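You operate a simulated robot arm through the tools that you are given. There is no shell and no other tool.

Carry out the task below with a simulated robot arm. There is one attempt and no reset: what you move stays moved.

JOB
Fit the navy suitcase's divider, then pack the orange and blue cubes.
Fine: orange goes on the yellow lining, blue on the green.

Only the result counts: the job must be done as asked and must still hold three seconds after the hand-in. Knocking over, shifting, dropping, spilling or breaking anything else fails it.

ROBOT AND FRAMES
A 6-joint arm with a two-finger gripper, fixed in place. Base frame: the origin is at the foot of the arm, x ahead of it, y to its left, z up; the work surface is at about z = 50. Lengths are in cm, angles in degrees, forces in N, time in s.
Its first joint turns from -166.0 to 166.0 degrees. Payload 2.45 kg.
The tool frame sits at the grasp point between the pads (the TCP): z along the fingers, y along the line on which they close. The tips reach 2 cm beyond it. The gripper opens to 14 cm. The gripper's body begins 16.8 cm behind the TCP.
Orientation is that of the tool frame in the base frame, as a unit quaternion [x, y, z, w]. With the fingers straight down and closing along the base's y, the tool's x points along the base's -x, its y along +y and its z along -z.

CONTROLS
- The arm moves only by the tool arm_command. Its argument "moves" is a list of rows, each a list of 3 entries, a list of its own where there are three numbers: the shift along the base's x, y, z in cm, then the turn, a rotation vector about the base's x, y, z in degrees, then the opening in per cent of the stroke, from 0 (shut) to 100 (fully open). In form: [[[tx, ty, tz], [ax, ay, az], grip], ...]. A call has 1 to 20 rows; each row shifts and turns the commanded pose from where the row before left it. A row lasts 0.2 s, in which the tool goes at most 5 cm and 8.6 degrees; a call with a longer step from one row to the next is refused whole, and so is a gripper value outside its range. Where a pose cannot be reached the arm comes as near as it can. A force on the tool above 40 N (or 10 N above the force at the start of the call, whichever is more), or a blocked arm, ends the call early, and 0.2 s more pass. Each finger travels about 4.5 cm/s and halts on what it meets, pressing with about 26 N; the grip force reading is that of the motor and also rises with nothing between the fingers. The clock runs only during rows and for 0.2 s after the last one: add rows that do not move to give the fingers time. It gives the time, the measured TCP pose, the force on the tool (base axes), the opening and the grip force at its end, in the units of the frame above (readings bear some noise), with the torque about the TCP (base axes, N m) and any sound that the robot's microphone picked up.
- Cameras (640 x 400 px; columns grow to the right, rows downward): "scene" is fixed at [22.01, 49.84, 143.67]; the picture's right is [0.09, -1.00, 0.00], its down [-0.79, -0.07, -0.61] and it looks along [0.60, 0.06, -0.79] (base axes); focal length 311 px, centre (320, 200). "wrist" rides on the gripper at [7.8, 1.1, -20.9] in the tool frame; the picture's right is [-0.14, 0.99, 0.00], its down [-0.92, -0.13, -0.37] and it looks along [-0.36, -0.05, 0.93] (tool axes); focal length 280 px, centre (320, 200). There is no depth. A picture from a camera that has moved, and an enlarged one, comes with that camera's place and axes in the base frame and with its lens.
- grab_frame(camera): a new picture of that camera. It takes no simulated time.
- zoom(camera, box): a new picture of the part [left, top, right, bottom] of that camera's present view, enlarged. It takes no simulated time.
- sign_off(): hands the job in; it is judged then, once.

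Places have to be worked out from the pictures, the camera data and where the tool is seen. Open the gripper and draw the arm clear of the work before you hand the job in, unless the task says otherwise.

The tools are called after "Call:" as name(argument=value, ...) on one line, values as JSON. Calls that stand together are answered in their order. arm_command: Moves the arm, as the interface text tells. Its arguments: {"type":"object","properties":{"moves":{"type":"array","items":{"type":"array"}}},"required":["moves"]} The other tools are called the same way: grab_frame (camera) takes a picture; zoom (camera, box) takes an enlarged picture of a part of a camera's view; sign_off () hands the job in.

At the start:

```text
time: 0.0
tcp_pos: [56.5, 66.22, 103.63]
tcp_rot: [0.0, 1.0, 0.001, 0.0]
ft_force: [0.0, -0.9, 0.6]
ft_torque: [-0.01, -0.04, -0.01]
opening: 14.02
gripper_force: 0.0
```

scene: 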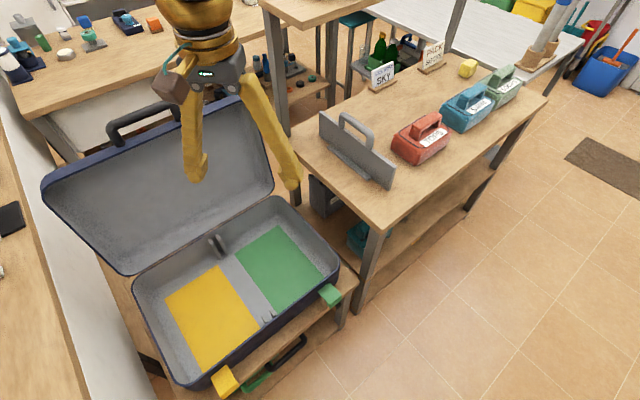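
wrist: 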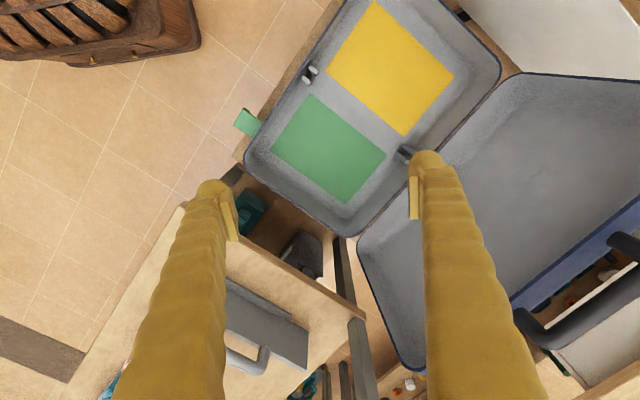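

The pictures show an open navy suitcase with yellow and green linings, a grey divider with a handle on the next table, and several labelled items. I zoom in on these before moving.

Call:
zoom(camera="scene", box=[300, 20, 560, 200])

Call:
zoom(camera="scene", box=[120, 180, 370, 400])

Call:
zoom(camera="scene", box=[0, 0, 200, 120])

Call:
zoom(camera="wrist", box=[200, 0, 520, 200])

```text
2.22 times, centred on (430, 110) of scene
camera zoom: at [22.01, 49.84, 143.67], right [0.09, -1.0, 0.0], down [-0.79, -0.07, -0.61], along [0.6, 0.06, -0.79], focal length 692 px, centre (76, 400)
```

zoom: 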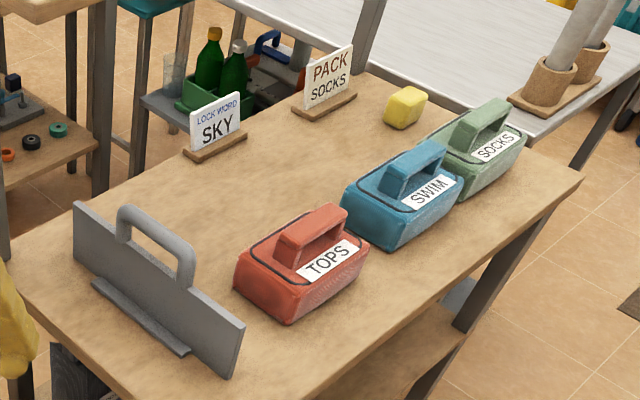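

```text
1.82 times, centred on (245, 290) of scene
camera zoom: at [22.01, 49.84, 143.67], right [0.09, -1.0, 0.0], down [-0.79, -0.07, -0.61], along [0.6, 0.06, -0.79], focal length 566 px, centre (456, 36)
```

zoom: 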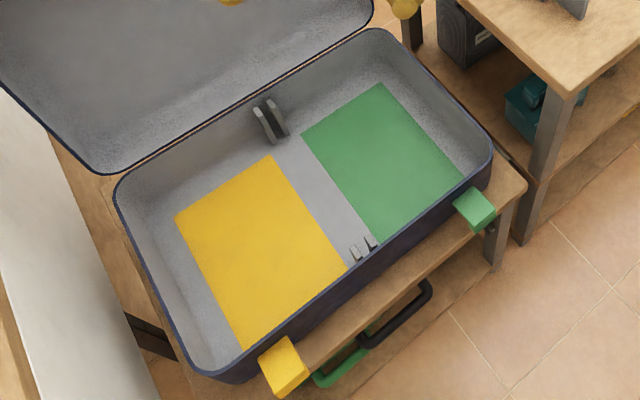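

```text
3.20 times, centred on (100, 60) of scene
camera zoom: at [22.01, 49.84, 143.67], right [0.09, -1.0, 0.0], down [-0.79, -0.07, -0.61], along [0.6, 0.06, -0.79], focal length 996 px, centre (1024, 648)
```

zoom: 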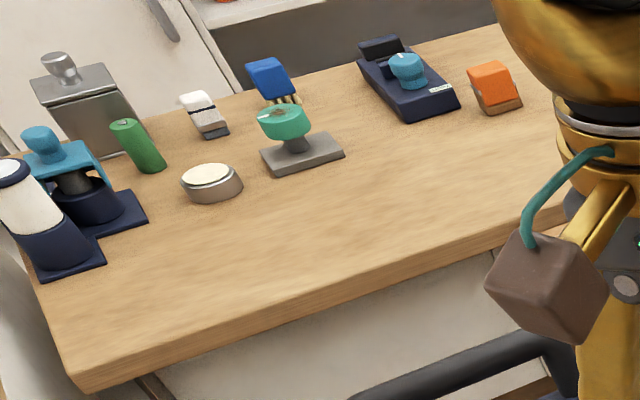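

```text
2.00 times, centred on (360, 100) of wrist
camera zoom: at [48.74, 67.27, 124.43], right [0.14, 0.99, 0.0], down [0.92, -0.13, 0.37], along [0.36, -0.05, -0.93], focal length 561 px, centre (240, 400)
```

zoom: 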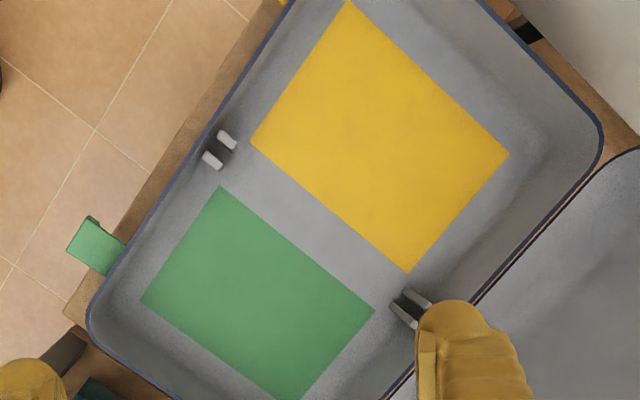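

Triangulating the two views, the suitcase clips are at about (64,84) and (45,66), z≈62. The divider handle is near (92,48,88), so that table looks higher than 50. I swing the arm sideways, well above everything, to get a wrist view of that table.

Call:
arm_command(moves=[[[0, -4.5, 1], [0, 0, 0], 100], [[0, -4.5, 1], [0, 0, 0], 100], [[0, -4.5, 1], [0, 0, 0], 100], [[0, -4.5, 1], [0, 0, 0], 100], [[0, -4.5, 1], [0, 0, 0], 100], [[0, -4.5, 1], [0, 0, 0], 100], [[0, -4.5, 0], [0, 0, 0], 100], [[0, -4.5, 0], [0, 0, 0], 100], [[0, 0, 0], [0, 0, 0], 100]])

```text
time: 2.0
tcp_pos: [56.51, 30.03, 109.54]
tcp_rot: [-0.001, 1.0, 0.0, 0.0]
ft_force: [0.4, 0.2, -0.1]
ft_torque: [0.01, -0.03, 0.03]
opening: 14.0
gripper_force: 0.1
```

The arm is at (56.5, 30, 109.5). I take both pictures to see the divider and the packing cubes from here.

Call:
grab_frame(camera="wrist")

Call:
grab_frame(camera="scene")

```text
taken
camera wrist: at [48.7, 31.04, 130.45], right [0.14, 0.99, 0.0], down [0.92, -0.13, 0.37], along [0.36, -0.05, -0.93], focal length 280 px, centre (320, 200)
```

wrist: 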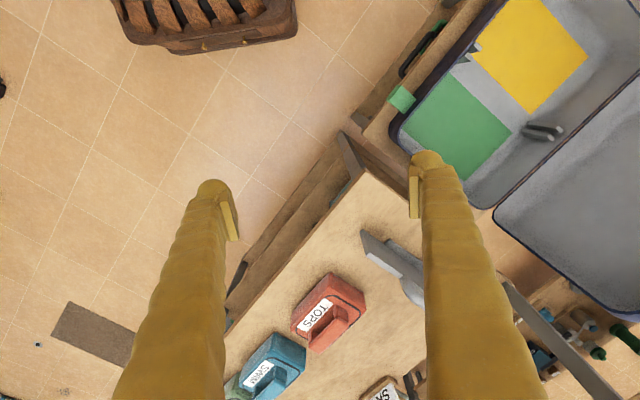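

```text
taken
```

scene: 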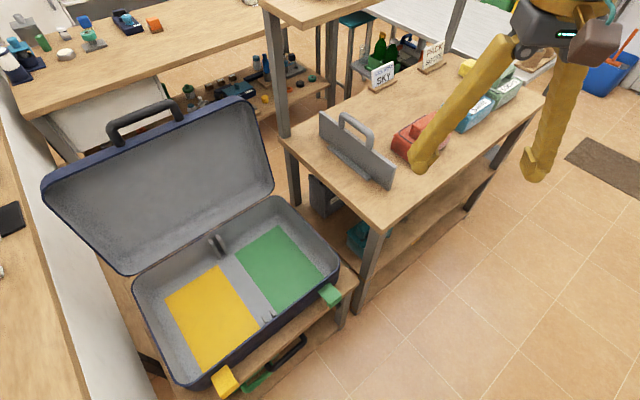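

I zoom in on the wrist view to locate the divider and cubes accurately.

Call:
zoom(camera="wrist", box=[220, 200, 460, 400])

Call:
zoom(camera="wrist", box=[380, 0, 640, 200])

```text
2.00 times, centred on (340, 300) of wrist
camera zoom: at [48.7, 31.04, 130.45], right [0.14, 0.99, 0.0], down [0.92, -0.13, 0.37], along [0.36, -0.05, -0.93], focal length 561 px, centre (280, 0)
```

zoom: 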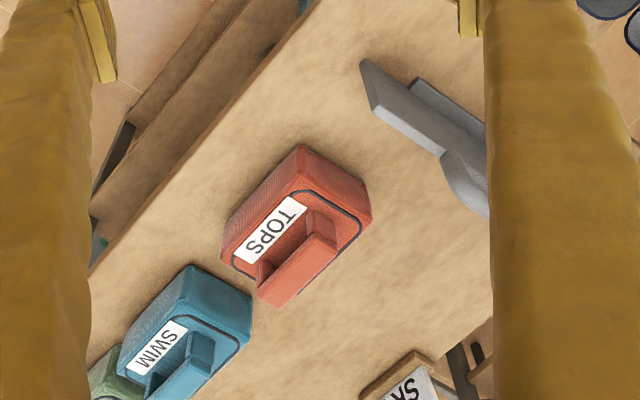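

```text
2.00 times, centred on (510, 100) of wrist
camera zoom: at [48.7, 31.04, 130.45], right [0.14, 0.99, 0.0], down [0.92, -0.13, 0.37], along [0.36, -0.05, -0.93], focal length 561 px, centre (-60, 400)
```

zoom: 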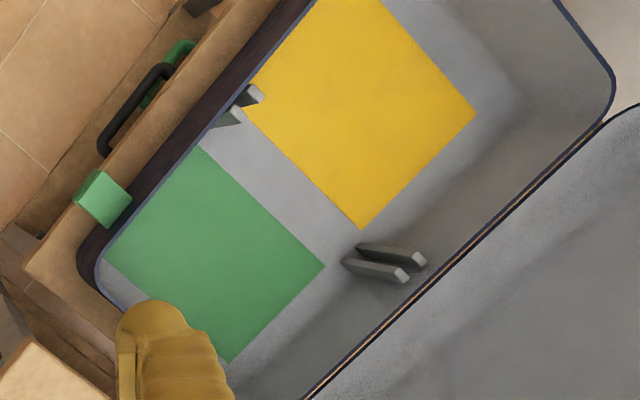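

TOPS (the orange-red cube) has its handle top near (94.3, 26.4, 88), and that table top is at z≈76. The divider plate runs roughly from (79,35) to (99,57). I check the shelf items and clip details before going further.

Call:
zoom(camera="scene", box=[280, 90, 420, 260])

Call:
zoom(camera="scene", box=[190, 220, 360, 400])

```text
2.35 times, centred on (350, 175) of scene
camera zoom: at [22.01, 49.84, 143.67], right [0.09, -1.0, 0.0], down [-0.79, -0.07, -0.61], along [0.6, 0.06, -0.79], focal length 733 px, centre (249, 259)
```

zoom: 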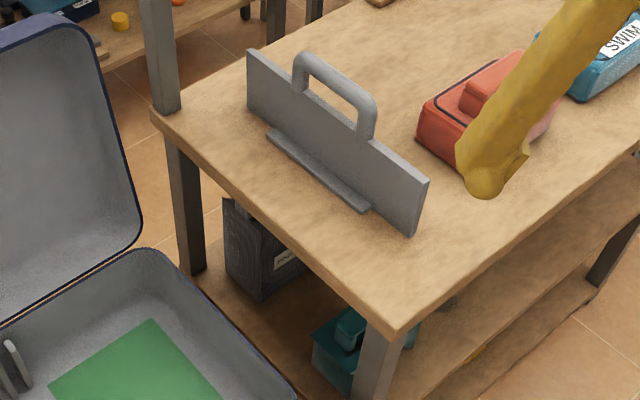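

```text
2.22 times, centred on (275, 310) of scene
camera zoom: at [22.01, 49.84, 143.67], right [0.09, -1.0, 0.0], down [-0.79, -0.07, -0.61], along [0.6, 0.06, -0.79], focal length 692 px, centre (420, -44)
```

zoom: 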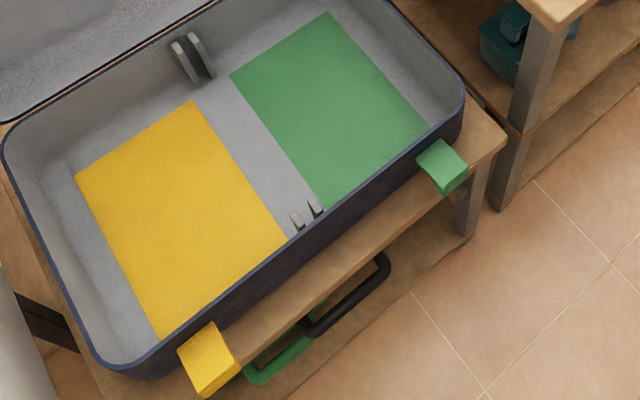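

Everything is as expected. I turn the tool 48° about z so the fingers will close across the divider plate, and move to a safe spot high above the near end of the divider to look.

Call:
arm_command(moves=[[[3, 2, 0.4], [0, 0, 8], 100], [[3, 2, 0.4], [0, 0, 8], 100], [[3, 2, 0.4], [0, 0, 8], 100], [[3, 2, 0.4], [0, 0, 8], 100], [[3, 2, 0.4], [0, 0, 8], 100], [[3, 2, 0.4], [0, 0, 8], 100], [[0, 0, 0], [0, 0, 0], 100]])

Call:
grab_frame(camera="wrist")

Call:
grab_frame(camera="scene")

```text
time: 3.6
tcp_pos: [74.63, 42.27, 112.0]
tcp_rot: [-0.406, 0.914, 0.001, -0.001]
ft_force: [-0.1, -0.4, -0.7]
ft_torque: [0.02, -0.01, -0.01]
opening: 14.02
gripper_force: 0.1
```

```text
taken
camera wrist: at [68.52, 37.08, 132.76], right [-0.64, 0.76, 0.0], down [0.71, 0.6, 0.37], along [0.28, 0.24, -0.93], focal length 280 px, centre (320, 200)
```

wrist: 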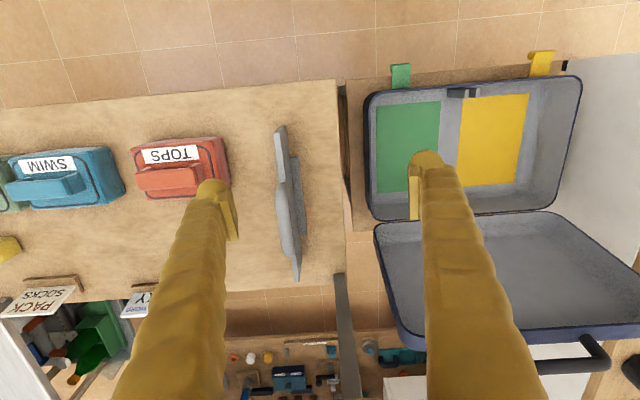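

```text
taken
```

scene: 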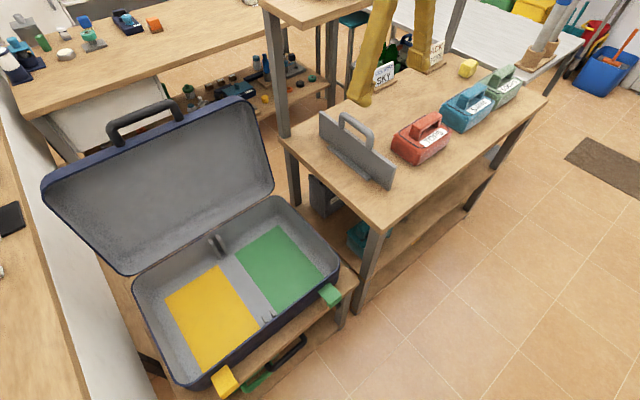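

The wrist now sees the divider between the fingers, with the suitcase on the right. I zoom in for accurate coordinates.

Call:
zoom(camera="wrist", box=[200, 100, 400, 300])

Call:
zoom(camera="wrist", box=[340, 40, 600, 240])

Call:
zoom(camera="wrist", box=[0, 100, 260, 260])

```text
2.00 times, centred on (300, 200) of wrist
camera zoom: at [68.52, 37.08, 132.76], right [-0.64, 0.76, 0.0], down [0.71, 0.6, 0.37], along [0.28, 0.24, -0.93], focal length 561 px, centre (360, 200)
```

zoom: 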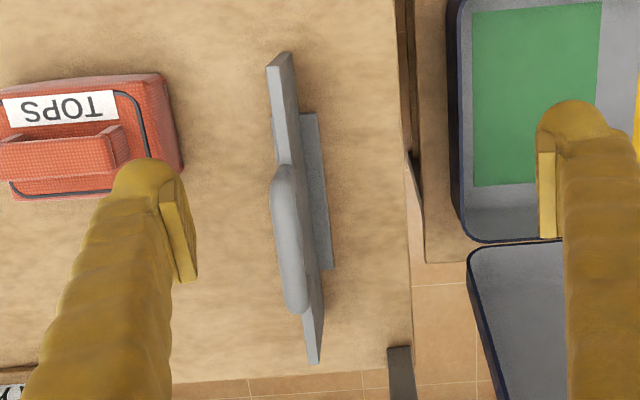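

```text
2.00 times, centred on (470, 140) of wrist
camera zoom: at [68.52, 37.08, 132.76], right [-0.64, 0.76, 0.0], down [0.71, 0.6, 0.37], along [0.28, 0.24, -0.93], focal length 561 px, centre (20, 320)
```

zoom: 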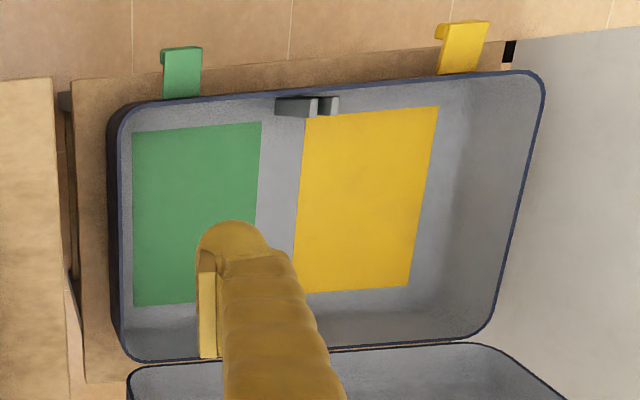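

```text
2.46 times, centred on (130, 180) of wrist
camera zoom: at [68.52, 37.08, 132.76], right [-0.64, 0.76, 0.0], down [0.71, 0.6, 0.37], along [0.28, 0.24, -0.93], focal length 690 px, centre (788, 249)
```

zoom: 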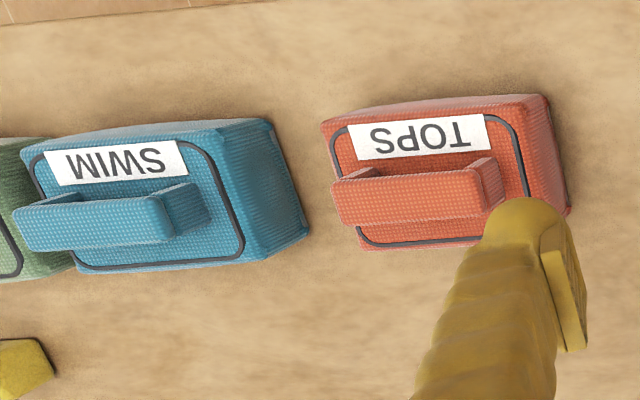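

I estimate the divider plate running from about (78,36) to (99,56.5), close to 45°. Its handle centre is near (88.4, 46) with its top at z≈91. I move above it at z≈104 with the tool at 45° to test the reach.

Call:
arm_command(moves=[[[3.45, 0.95, -1], [0, 0, -1], 100], [[3.45, 0.95, -1], [0, 0, -1], 100], [[3.45, 0.95, -1], [0, 0, -0.9], 100], [[3.45, 0.95, -1], [0, 0, 0], 100], [[0, 0, -2], [0, 0, 0], 100], [[0, 0, -2], [0, 0, 0], 100], [[0, 0, 0], [0, 0, 0], 100]])

Call:
grab_frame(camera="wrist")

Call:
grab_frame(camera="scene")

```text
time: 5.2
tcp_pos: [88.4, 46.01, 103.93]
tcp_rot: [-0.383, 0.924, 0.001, 0.0]
ft_force: [-0.1, -0.2, 0.0]
ft_torque: [0.0, 0.02, -0.03]
opening: 14.0
gripper_force: 0.1
```

```text
taken
camera wrist: at [82.06, 41.2, 124.8], right [-0.6, 0.8, 0.0], down [0.74, 0.56, 0.37], along [0.29, 0.22, -0.93], focal length 280 px, centre (320, 200)
```

wrist: 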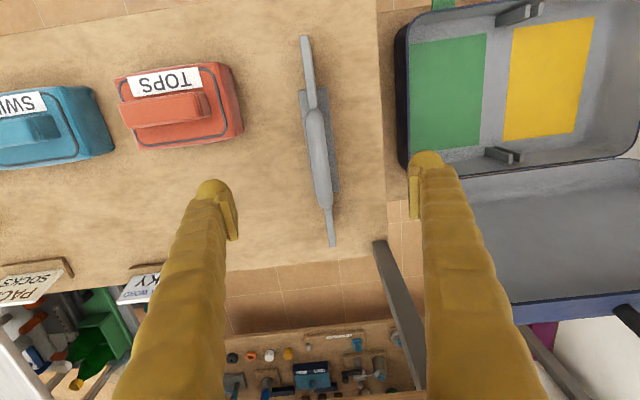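

```text
taken
```

scene: 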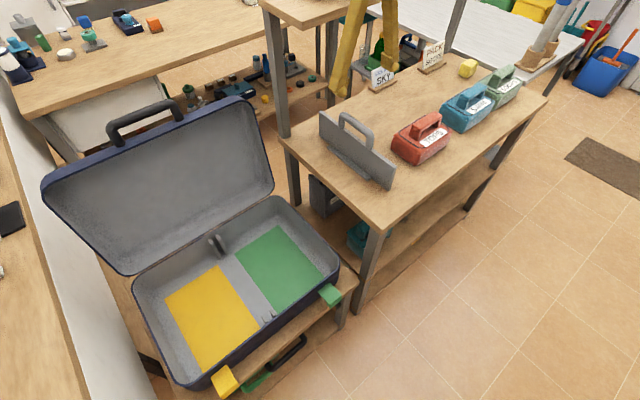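

Reach is fine here. I zoom in on the handle to fine-tune the alignment of the tool over it.

Call:
zoom(camera="wrist", box=[250, 20, 390, 260])

Call:
zoom(camera="wrist", box=[380, 0, 640, 180])

```text
1.67 times, centred on (320, 140) of wrist
camera zoom: at [82.06, 41.2, 124.8], right [-0.6, 0.8, 0.0], down [0.74, 0.56, 0.37], along [0.29, 0.22, -0.93], focal length 467 px, centre (320, 300)
```

zoom: 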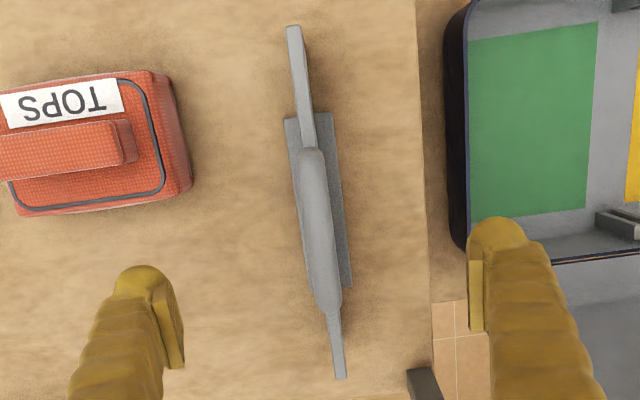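

```text
2.22 times, centred on (510, 90) of wrist
camera zoom: at [82.06, 41.2, 124.8], right [-0.6, 0.8, 0.0], down [0.74, 0.56, 0.37], along [0.29, 0.22, -0.93], focal length 623 px, centre (-102, 444)
```

zoom: 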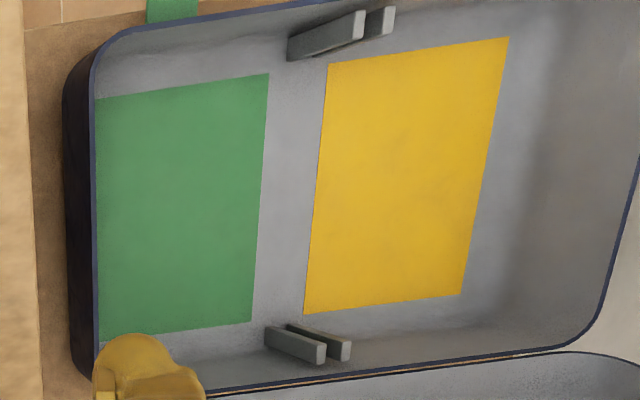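

The handle sits almost exactly under the tool: about 0.3–0.5 cm further out along the plate, at an angle of about 44.4°. I correct that, descend to z≈89.8 straddling the handle, and close.

Call:
arm_command(moves=[[[0.35, 0.35, -3.5], [0, 0, -0.6], 100], [[0, 0, -4], [0, 0, 0], 100], [[0, 0, -4], [0, 0, 0], 100], [[0, 0, -2.6], [0, 0, 0], 100], [[0, 0, 0], [0, 0, 0], 100], [[0, 0, 0], [0, 0, 0], 100]])

Call:
grab_frame(camera="wrist")

Call:
zoom(camera="scene", box=[280, 60, 440, 200])

```text
time: 6.6
tcp_pos: [88.57, 46.3, 89.57]
tcp_rot: [-0.379, 0.925, 0.0, 0.0]
ft_force: [0.0, 0.0, 0.0]
ft_torque: [0.05, 0.02, -0.02]
opening: 13.99
gripper_force: 0.2
```

```text
taken
camera wrist: at [82.35, 41.51, 110.54], right [-0.6, 0.8, 0.0], down [0.75, 0.55, 0.37], along [0.3, 0.22, -0.93], focal length 280 px, centre (320, 200)
```

wrist: 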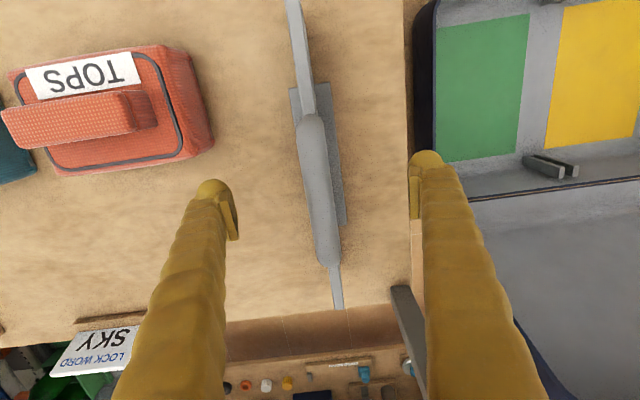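

```text
2.86 times, centred on (360, 130) of scene
camera zoom: at [22.01, 49.84, 143.67], right [0.09, -1.0, 0.0], down [-0.79, -0.07, -0.61], along [0.6, 0.06, -0.79], focal length 890 px, centre (206, 400)
```

zoom: 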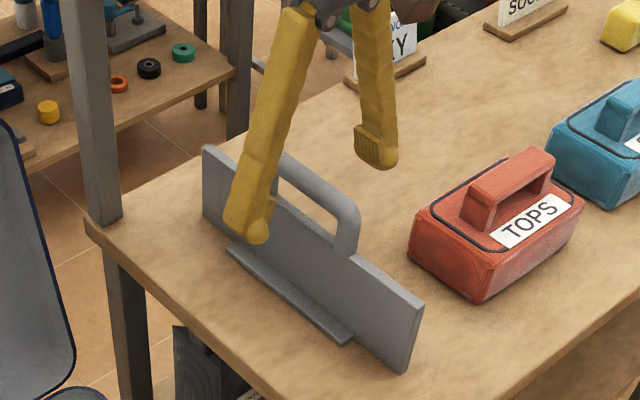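

The pads are at bar height and centred on the handle. I close the gripper on it.

Call:
arm_command(moves=[[[0, 0, 0], [0, 0, 0], 0], [[0, 0, 0], [0, 0, 0], 0], [[0, 0, 0], [0, 0, 0], 0], [[0, 0, 0], [0, 0, 0], 0], [[0, 0, 0], [0, 0, 0], 0], [[0, 0, 0], [0, 0, 0], 0], [[0, 0, 0], [0, 0, 0], 0], [[0, 0, 0], [0, 0, 0], 0], [[0, 0, 0], [0, 0, 0], 0], [[0, 0, 0], [0, 0, 0], 0]])

Call:
grab_frame(camera="wrist")

Call:
zoom(camera="scene", box=[280, 60, 440, 200])

```text
time: 8.8
tcp_pos: [88.68, 46.24, 89.59]
tcp_rot: [-0.378, 0.926, 0.001, 0.0]
ft_force: [0.3, -0.3, 0.0]
ft_torque: [0.02, -0.03, 0.1]
opening: 1.72
gripper_force: 25.9
```

```text
taken
camera wrist: at [82.35, 41.52, 110.55], right [-0.6, 0.8, 0.0], down [0.75, 0.55, 0.37], along [0.3, 0.22, -0.93], focal length 280 px, centre (320, 200)
```

wrist: 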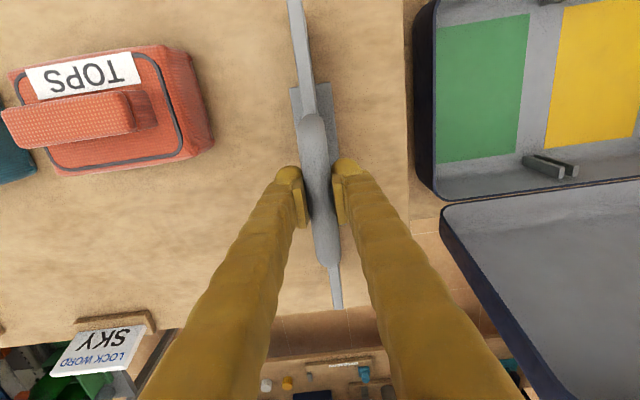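

```text
2.86 times, centred on (360, 130) of scene
camera zoom: at [22.01, 49.84, 143.67], right [0.09, -1.0, 0.0], down [-0.79, -0.07, -0.61], along [0.6, 0.06, -0.79], focal length 890 px, centre (206, 400)
```

zoom: 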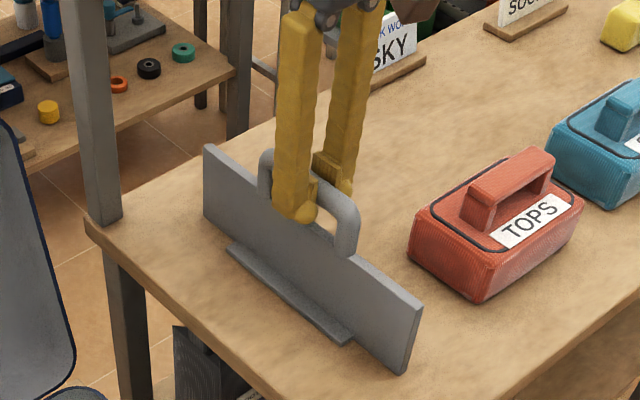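

The handle is gripped at 1.72 cm. I lift 4 cm straight up and look.

Call:
arm_command(moves=[[[0, 0, 1], [0, 0, 0], 0], [[0, 0, 1.5], [0, 0, 0], 0], [[0, 0, 1.5], [0, 0, 0], 0], [[0, 0, 0], [0, 0, 0], 0], [[0, 0, 0], [0, 0, 0], 0]])

Call:
grab_frame(camera="wrist")

Call:
zoom(camera="scene", box=[280, 60, 440, 200])

```text
time: 10.0
tcp_pos: [88.6, 46.35, 93.71]
tcp_rot: [-0.379, 0.925, 0.002, -0.001]
ft_force: [0.1, -0.8, -2.1]
ft_torque: [0.0, 0.04, -0.01]
opening: 1.72
gripper_force: 25.8
```

```text
taken
camera wrist: at [82.27, 41.62, 114.59], right [-0.6, 0.8, 0.0], down [0.75, 0.55, 0.37], along [0.29, 0.22, -0.93], focal length 280 px, centre (320, 200)
```

wrist: 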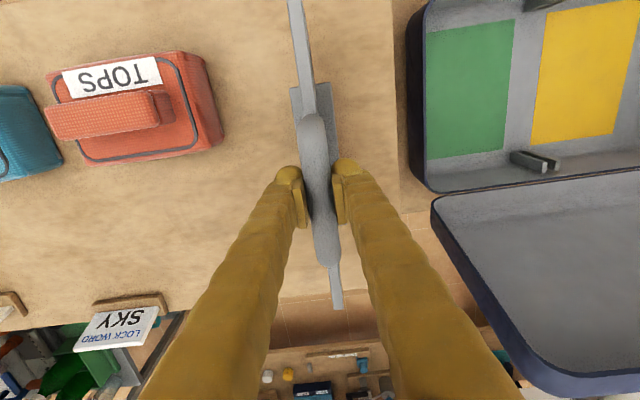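

```text
2.86 times, centred on (360, 130) of scene
camera zoom: at [22.01, 49.84, 143.67], right [0.09, -1.0, 0.0], down [-0.79, -0.07, -0.61], along [0.6, 0.06, -0.79], focal length 890 px, centre (206, 400)
```

zoom: 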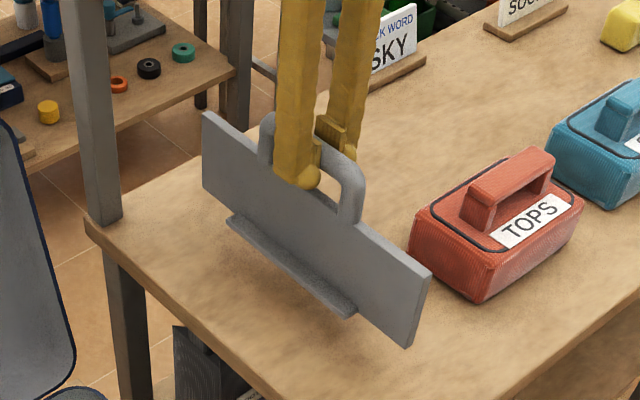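

The foot lifts with the divider, so it is part of it. From two views the rib slots are near (46.3, 65.4) and (66.7, 85.7) with tops at z≈62, which puts the divider centre target at about (56.5, 75.6) at 45°. I raise it and carry it over, keeping away from the lid.

Call:
arm_command(moves=[[[0, 0, 3], [0, 0, 0], 0], [[0, 0, 4], [0, 0, 0], 0], [[-1, -1, 4], [0, 0, 0], 0], [[-3, -2.5, 0], [0, 0, 0], 0], [[-3, -1.5, 0], [0, 0, 0], 0], [[-3, 2, 0], [0, 0, 0], 0], [[-3, 3, 0], [0, 0, 0], 0], [[-3, 3, 0], [0, 0, 0], 0], [[-3, 3, 0], [0, 0, 0], 0], [[-3, 3, 0], [0, 0, 0], 0], [[-3, 3, 0], [0, 0, 0], 0], [[-3, 3, 0], [0, 0, 0], 0], [[-3, 3, 0], [0, 0, 0], 0], [[-2, 3, 0], [0, 0, 0], 0], [[0, 3, 0], [0, 0, 0], 0], [[0, 2, 0], [0, 0, 0], 0], [[0, 0, 0], [0, 0, 0], 0]])

Call:
grab_frame(camera="wrist")

Call:
grab_frame(camera="scene")

```text
time: 13.6
tcp_pos: [55.65, 72.33, 104.91]
tcp_rot: [-0.378, 0.926, 0.001, 0.0]
ft_force: [-0.3, -0.6, -1.0]
ft_torque: [-0.04, 0.03, 0.01]
opening: 1.76
gripper_force: 26.4
```

```text
taken
camera wrist: at [49.36, 67.58, 125.9], right [-0.6, 0.8, 0.0], down [0.75, 0.55, 0.37], along [0.3, 0.22, -0.93], focal length 280 px, centre (320, 200)
```

wrist: 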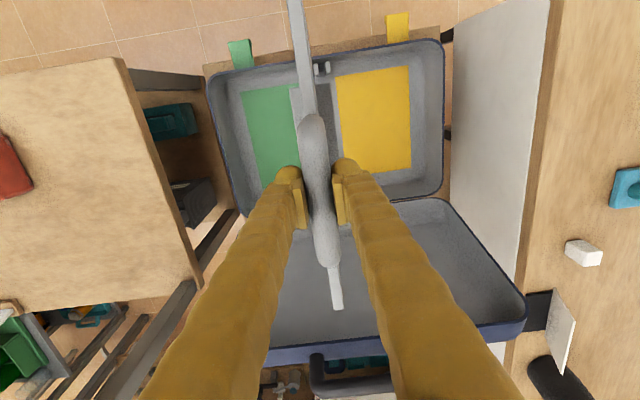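

```text
taken
```

scene: 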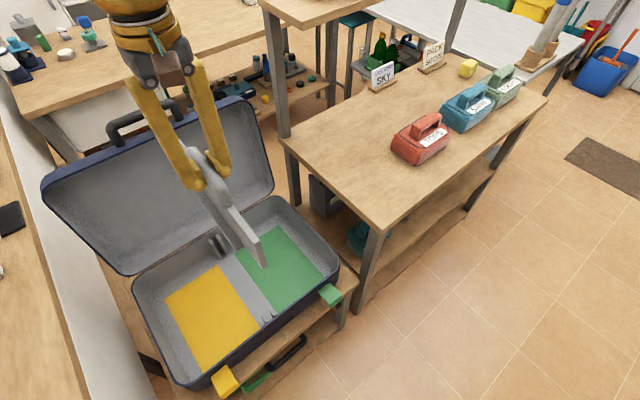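

The rim is at z≈62, with the suitcase running from x+y≈109.5 to 154.6, so its centre agrees with the slot centre. I zoom in on the scene view to check how the divider hangs in the grip.

Call:
zoom(camera="scene", box=[120, 130, 360, 340])

Call:
zoom(camera="wrist", box=[200, 0, 460, 200])

```text
1.90 times, centred on (240, 235) of scene
camera zoom: at [22.01, 49.84, 143.67], right [0.09, -1.0, 0.0], down [-0.79, -0.07, -0.61], along [0.6, 0.06, -0.79], focal length 593 px, centre (472, 133)
```

zoom: 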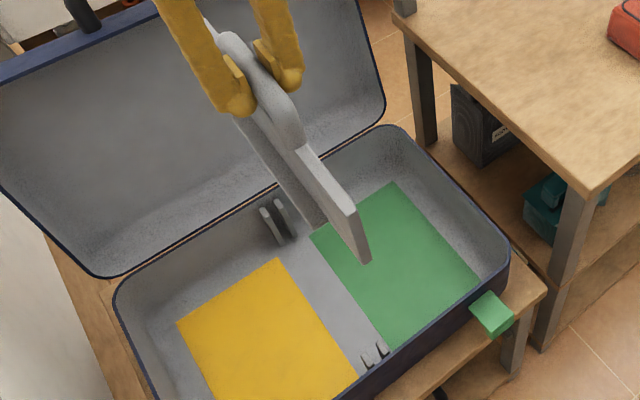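

```text
2.00 times, centred on (330, 100) of wrist
camera zoom: at [49.36, 67.58, 125.9], right [-0.6, 0.8, 0.0], down [0.75, 0.55, 0.37], along [0.3, 0.22, -0.93], focal length 561 px, centre (300, 400)
```

zoom: 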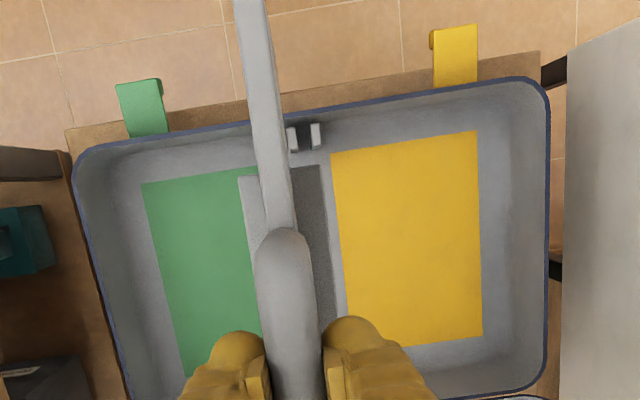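

I zoom further on the front and back ribs to measure the slot gap.

Call:
zoom(camera="wrist", box=[300, 50, 350, 90])

Call:
zoom(camera="scene", box=[195, 220, 255, 265])

Call:
zoom(camera="scene", box=[240, 295, 300, 340])

```text
10.00 times, centred on (325, 70) of wrist
camera zoom: at [49.36, 67.58, 125.9], right [-0.6, 0.8, 0.0], down [0.75, 0.55, 0.37], along [0.3, 0.22, -0.93], focal length 2804 px, centre (270, 1500)
```

zoom: 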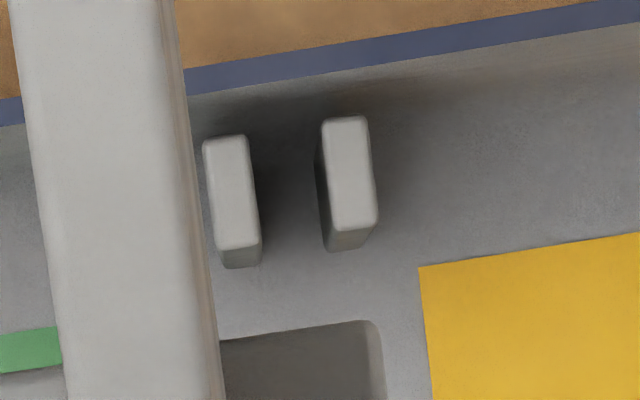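

```text
8.89 times, centred on (225, 242) of scene
camera zoom: at [22.01, 49.84, 143.67], right [0.09, -1.0, 0.0], down [-0.79, -0.07, -0.61], along [0.6, 0.06, -0.79], focal length 2768 px, centre (1164, -178)
```

zoom: 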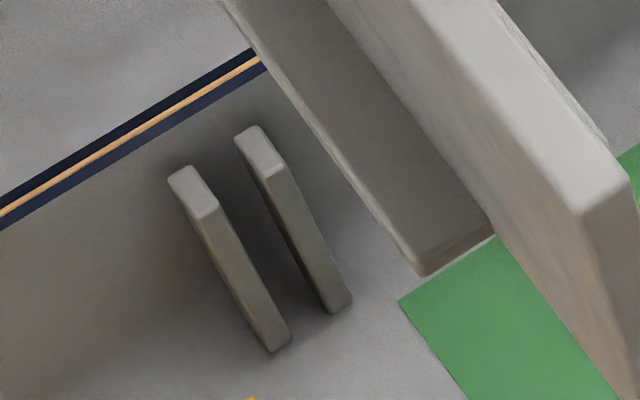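

```text
8.89 times, centred on (270, 318) of scene
camera zoom: at [22.01, 49.84, 143.67], right [0.09, -1.0, 0.0], down [-0.79, -0.07, -0.61], along [0.6, 0.06, -0.79], focal length 2768 px, centre (764, -844)
```

zoom: 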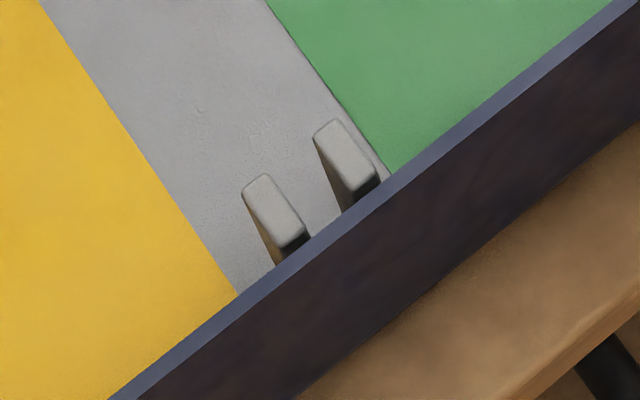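

The ribs leave a gap of about 1.65 cm for the plate of about 1.1 cm. The slot centre is (56.3, 75.65), the angle is 44.5° and the rib tops are at z≈61.5. I shift over the slot line and lower until the divider's bottom is about 4–5 cm above the ribs.

Call:
arm_command(moves=[[[0.33, 3.02, 0], [0, 0, 0.1], 0], [[0, 0, -3], [0, 0, 0], 0], [[0, 0, -4], [0, 0, 0], 0], [[0, 0, -4], [0, 0, 0], 0], [[0, 0, -4], [0, 0, 0], 0], [[0, 0, -4], [0, 0, 0], 0], [[0, 0, -3], [0, 0, 0], 0], [[0, 0, -2.5], [0, 0, 0], 0], [[0, 0, 0], [0, 0, 0], 0], [[0, 0, 0], [0, 0, 0], 0]])

Call:
grab_frame(camera="wrist")

Call:
grab_frame(camera="scene")

Call:
zoom(camera="scene", box=[180, 200, 310, 340])

```text
time: 15.8
tcp_pos: [55.95, 75.31, 80.2]
tcp_rot: [-0.379, 0.925, 0.001, -0.001]
ft_force: [-0.1, 0.2, -1.6]
ft_torque: [-0.01, 0.03, 0.03]
opening: 1.76
gripper_force: 25.8
```

```text
taken
camera wrist: at [49.67, 70.62, 101.07], right [-0.6, 0.8, 0.0], down [0.75, 0.56, 0.37], along [0.29, 0.22, -0.93], focal length 280 px, centre (320, 200)
```

wrist: 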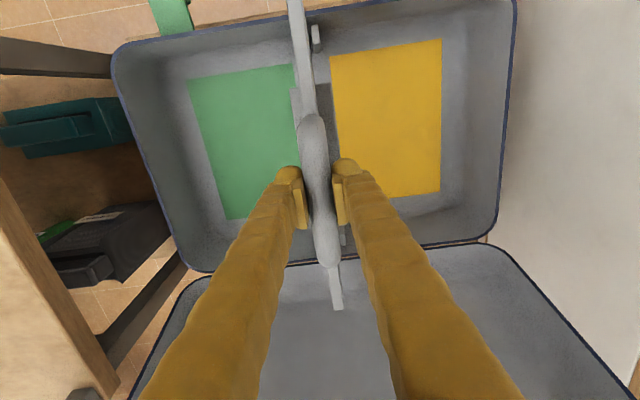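

```text
taken
```

scene: 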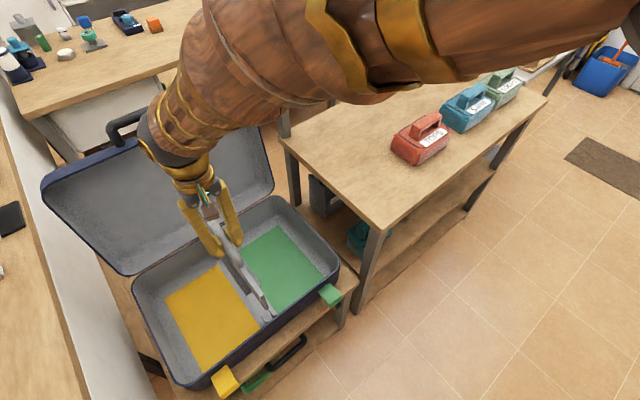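

```text
2.86 times, centred on (245, 270) of scene
camera zoom: at [22.01, 49.84, 143.67], right [0.09, -1.0, 0.0], down [-0.79, -0.07, -0.61], along [0.6, 0.06, -0.79], focal length 890 px, centre (534, 0)
```

zoom: 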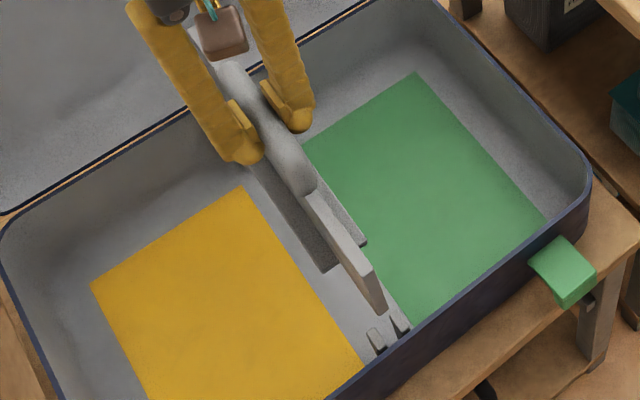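

The divider is just above the ribs and nothing has been touched. I zoom in on the near end and the ribs to check alignment.

Call:
zoom(camera="scene", box=[225, 260, 305, 335])

Call:
zoom(camera="wrist", box=[270, 0, 370, 80])

Call:
zoom(camera="wrist", box=[270, 210, 400, 320])

```text
5.33 times, centred on (265, 298) of scene
camera zoom: at [22.01, 49.84, 143.67], right [0.09, -1.0, 0.0], down [-0.79, -0.07, -0.61], along [0.6, 0.06, -0.79], focal length 1661 px, centre (613, -320)
```

zoom: 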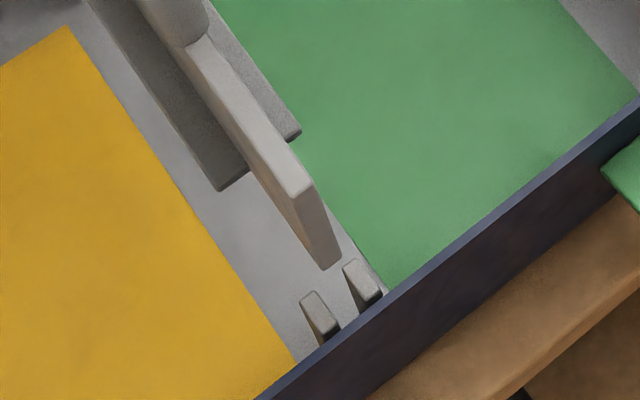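

```text
5.00 times, centred on (320, 40) of wrist
camera zoom: at [49.67, 70.62, 101.07], right [-0.6, 0.8, 0.0], down [0.75, 0.56, 0.37], along [0.29, 0.22, -0.93], focal length 1402 px, centre (320, 1000)
```

zoom: 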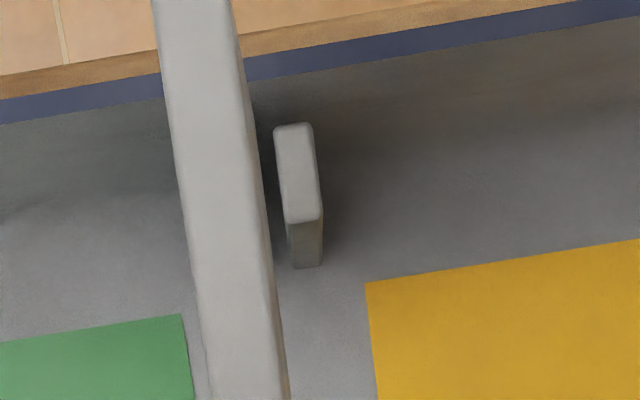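

```text
3.64 times, centred on (335, 265) of wrist
camera zoom: at [49.67, 70.62, 101.07], right [-0.6, 0.8, 0.0], down [0.75, 0.56, 0.37], along [0.29, 0.22, -0.93], focal length 1020 px, centre (266, -36)
```

zoom: 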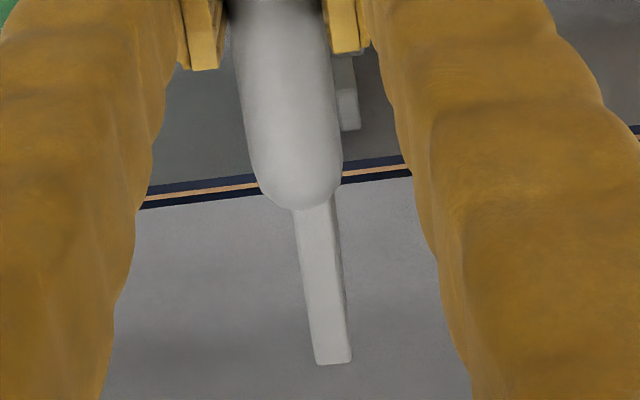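

Comparing plate and slot in both cameras, the tool needs about +0.15 cm along the closing axis and a turn of about 0.25°. I apply that and lower 3 cm so the bottom is just above the rib tops, then check again.

Call:
arm_command(moves=[[[-0.11, 0.11, -1], [0, 0, 0.25], 0], [[0, 0, -1], [0, 0, 0], 0], [[0, 0, -0.8], [0, 0, 0], 0], [[0, 0, 0], [0, 0, 0], 0], [[0, 0, 0], [0, 0, 0], 0]])

Call:
zoom(camera="scene", box=[225, 260, 305, 335])

Call:
zoom(camera="wrist", box=[270, 0, 370, 80])

Call:
zoom(camera="wrist", box=[270, 210, 400, 320])

```text
time: 17.0
tcp_pos: [55.82, 75.45, 77.58]
tcp_rot: [-0.381, 0.925, 0.001, -0.001]
ft_force: [1.3, -0.9, -1.4]
ft_torque: [0.0, 0.0, 0.01]
opening: 1.73
gripper_force: 26.3
```

```text
5.33 times, centred on (265, 298) of scene
camera zoom: at [22.01, 49.84, 143.67], right [0.09, -1.0, 0.0], down [-0.79, -0.07, -0.61], along [0.6, 0.06, -0.79], focal length 1661 px, centre (613, -320)
```

zoom: 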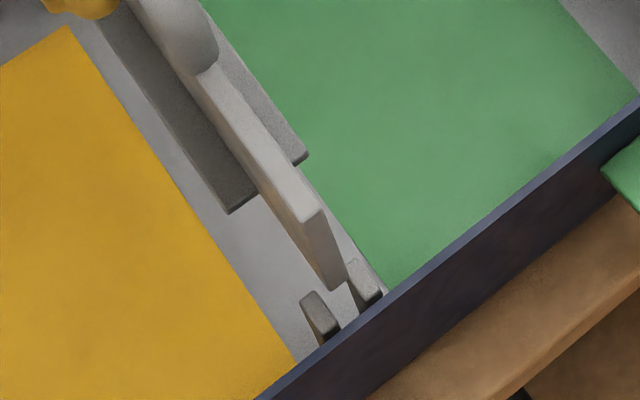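

```text
5.00 times, centred on (320, 40) of wrist
camera zoom: at [49.56, 70.65, 98.35], right [-0.6, 0.8, 0.0], down [0.74, 0.56, 0.37], along [0.29, 0.22, -0.93], focal length 1402 px, centre (320, 1000)
```

zoom: 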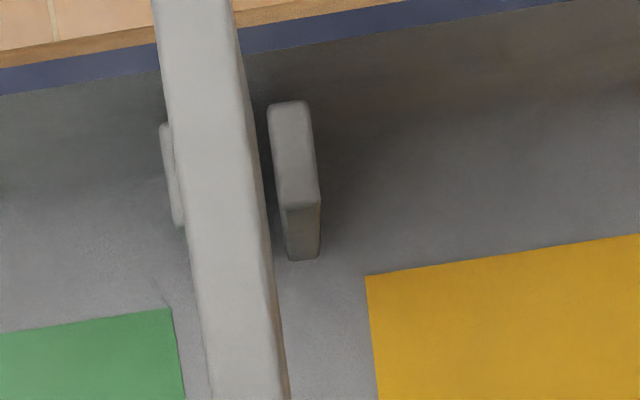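

```text
3.64 times, centred on (335, 265) of wrist
camera zoom: at [49.56, 70.65, 98.35], right [-0.6, 0.8, 0.0], down [0.74, 0.56, 0.37], along [0.29, 0.22, -0.93], focal length 1020 px, centre (266, -36)
```

zoom: 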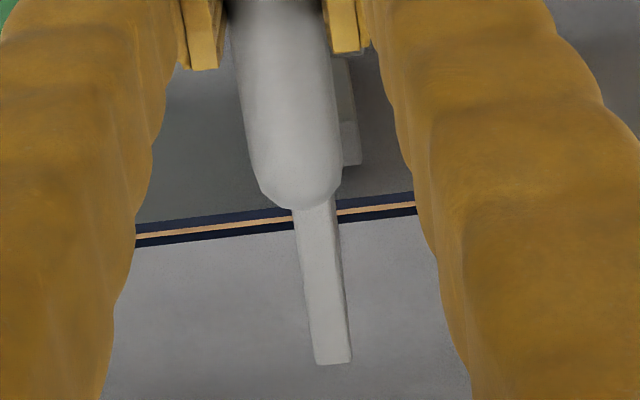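

At the near end the plate sits between the two ribs, and the remaining error looks like about 0.1 cm plus a hair of rotation. I make that small correction and lower gently to rib-top height, watching the force.

Call:
arm_command(moves=[[[-0.07, 0.07, -0.5], [0, 0, 0.15], 0], [[0, 0, -0.5], [0, 0, 0], 0], [[0, 0, -0.5], [0, 0, 0], 0], [[0, 0, -0.3], [0, 0, 0], 0], [[0, 0, 0], [0, 0, 0], 0]])

Call:
zoom(camera="scene", box=[225, 260, 305, 335])

Call:
zoom(camera="wrist", box=[270, 0, 370, 80])

Call:
zoom(camera="wrist", box=[270, 210, 400, 320])

```text
time: 18.2
tcp_pos: [55.87, 75.5, 75.8]
tcp_rot: [-0.382, 0.924, 0.001, 0.0]
ft_force: [0.2, -0.4, -0.4]
ft_torque: [-0.02, 0.01, 0.01]
opening: 1.72
gripper_force: 25.4
```

```text
5.33 times, centred on (265, 298) of scene
camera zoom: at [22.01, 49.84, 143.67], right [0.09, -1.0, 0.0], down [-0.79, -0.07, -0.61], along [0.6, 0.06, -0.79], focal length 1661 px, centre (613, -320)
```

zoom: 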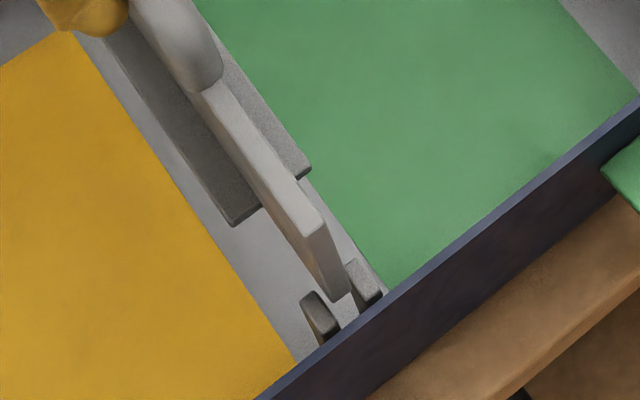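

```text
5.00 times, centred on (320, 40) of wrist
camera zoom: at [49.52, 70.76, 96.65], right [-0.6, 0.8, 0.0], down [0.74, 0.56, 0.37], along [0.29, 0.22, -0.93], focal length 1402 px, centre (320, 1000)
```

zoom: 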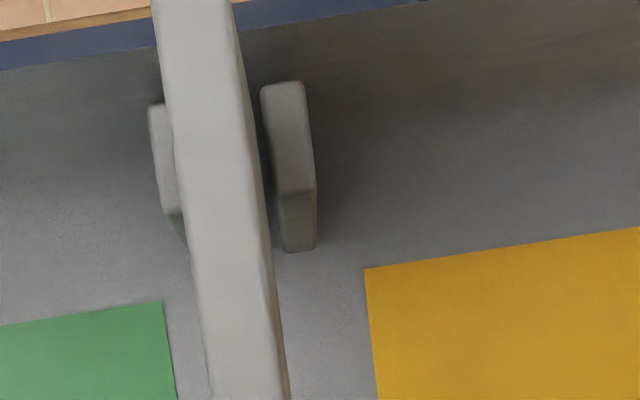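

```text
3.64 times, centred on (335, 265) of wrist
camera zoom: at [49.52, 70.76, 96.65], right [-0.6, 0.8, 0.0], down [0.74, 0.56, 0.37], along [0.29, 0.22, -0.93], focal length 1020 px, centre (266, -36)
```

zoom: 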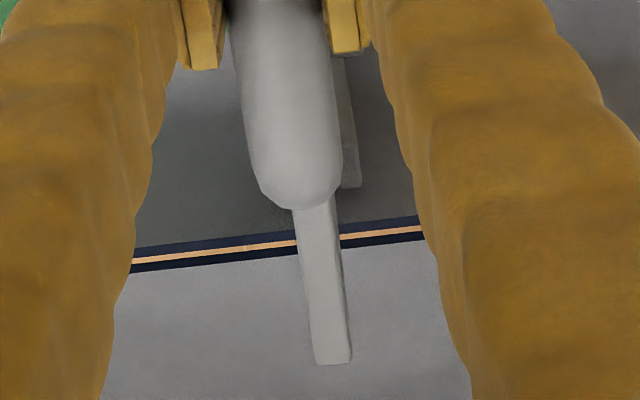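

At the front the plate is centred in the slot. At the back it should go about 0.1 cm further toward the yellow side. I apply a tiny turn and shift, then lower 2.5 cm slowly into the ribs while watching the force.

Call:
arm_command(moves=[[[-0.05, 0.05, 0], [0, 0, 0.2], 0], [[0, 0, -0.4], [0, 0, 0], 0], [[0, 0, -0.4], [0, 0, 0], 0], [[0, 0, -0.4], [0, 0, 0], 0], [[0, 0, -0.4], [0, 0, 0], 0], [[0, 0, -0.4], [0, 0, 0], 0], [[0, 0, -0.4], [0, 0, 0], 0], [[0, 0, 0], [0, 0, 0], 0]])

Call:
zoom(camera="scene", box=[225, 260, 305, 335])

Call:
zoom(camera="wrist", box=[270, 0, 370, 80])

Call:
zoom(camera="wrist", box=[270, 210, 400, 320])

```text
time: 20.0
tcp_pos: [55.75, 75.57, 73.4]
tcp_rot: [-0.384, 0.923, 0.001, 0.0]
ft_force: [-0.3, 0.6, -1.8]
ft_torque: [0.01, -0.02, -0.02]
opening: 1.76
gripper_force: 26.0
```

```text
5.33 times, centred on (265, 298) of scene
camera zoom: at [22.01, 49.84, 143.67], right [0.09, -1.0, 0.0], down [-0.79, -0.07, -0.61], along [0.6, 0.06, -0.79], focal length 1661 px, centre (613, -320)
```

zoom: 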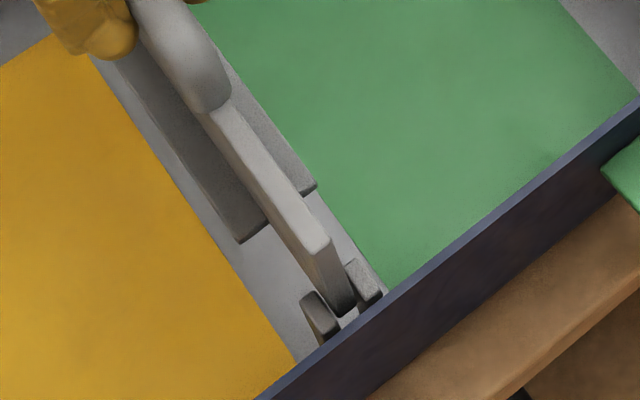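

```text
5.00 times, centred on (320, 40) of wrist
camera zoom: at [49.52, 70.83, 94.21], right [-0.61, 0.8, 0.0], down [0.74, 0.56, 0.37], along [0.29, 0.22, -0.93], focal length 1402 px, centre (320, 1000)
```

zoom: 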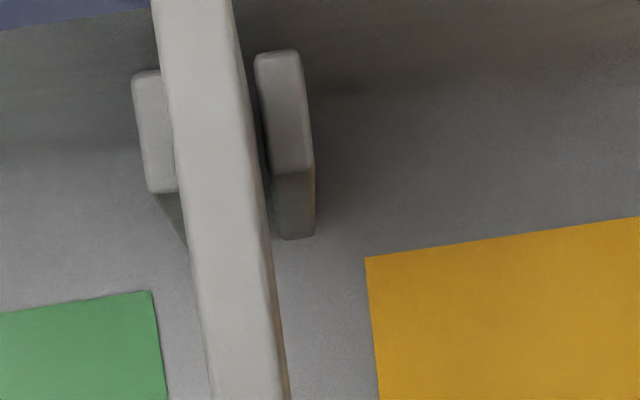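

```text
3.64 times, centred on (335, 265) of wrist
camera zoom: at [49.52, 70.83, 94.21], right [-0.61, 0.8, 0.0], down [0.74, 0.56, 0.37], along [0.29, 0.22, -0.93], focal length 1020 px, centre (266, -36)
```

zoom: 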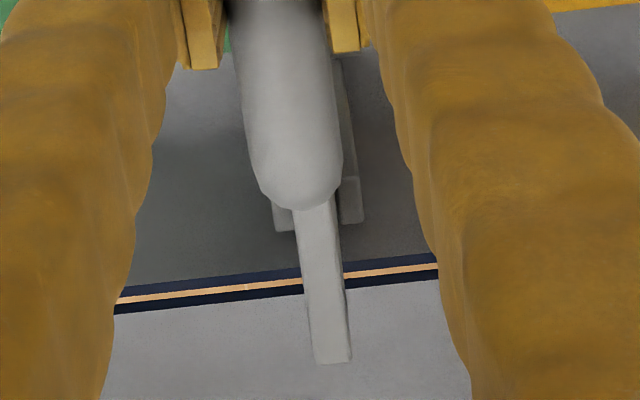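

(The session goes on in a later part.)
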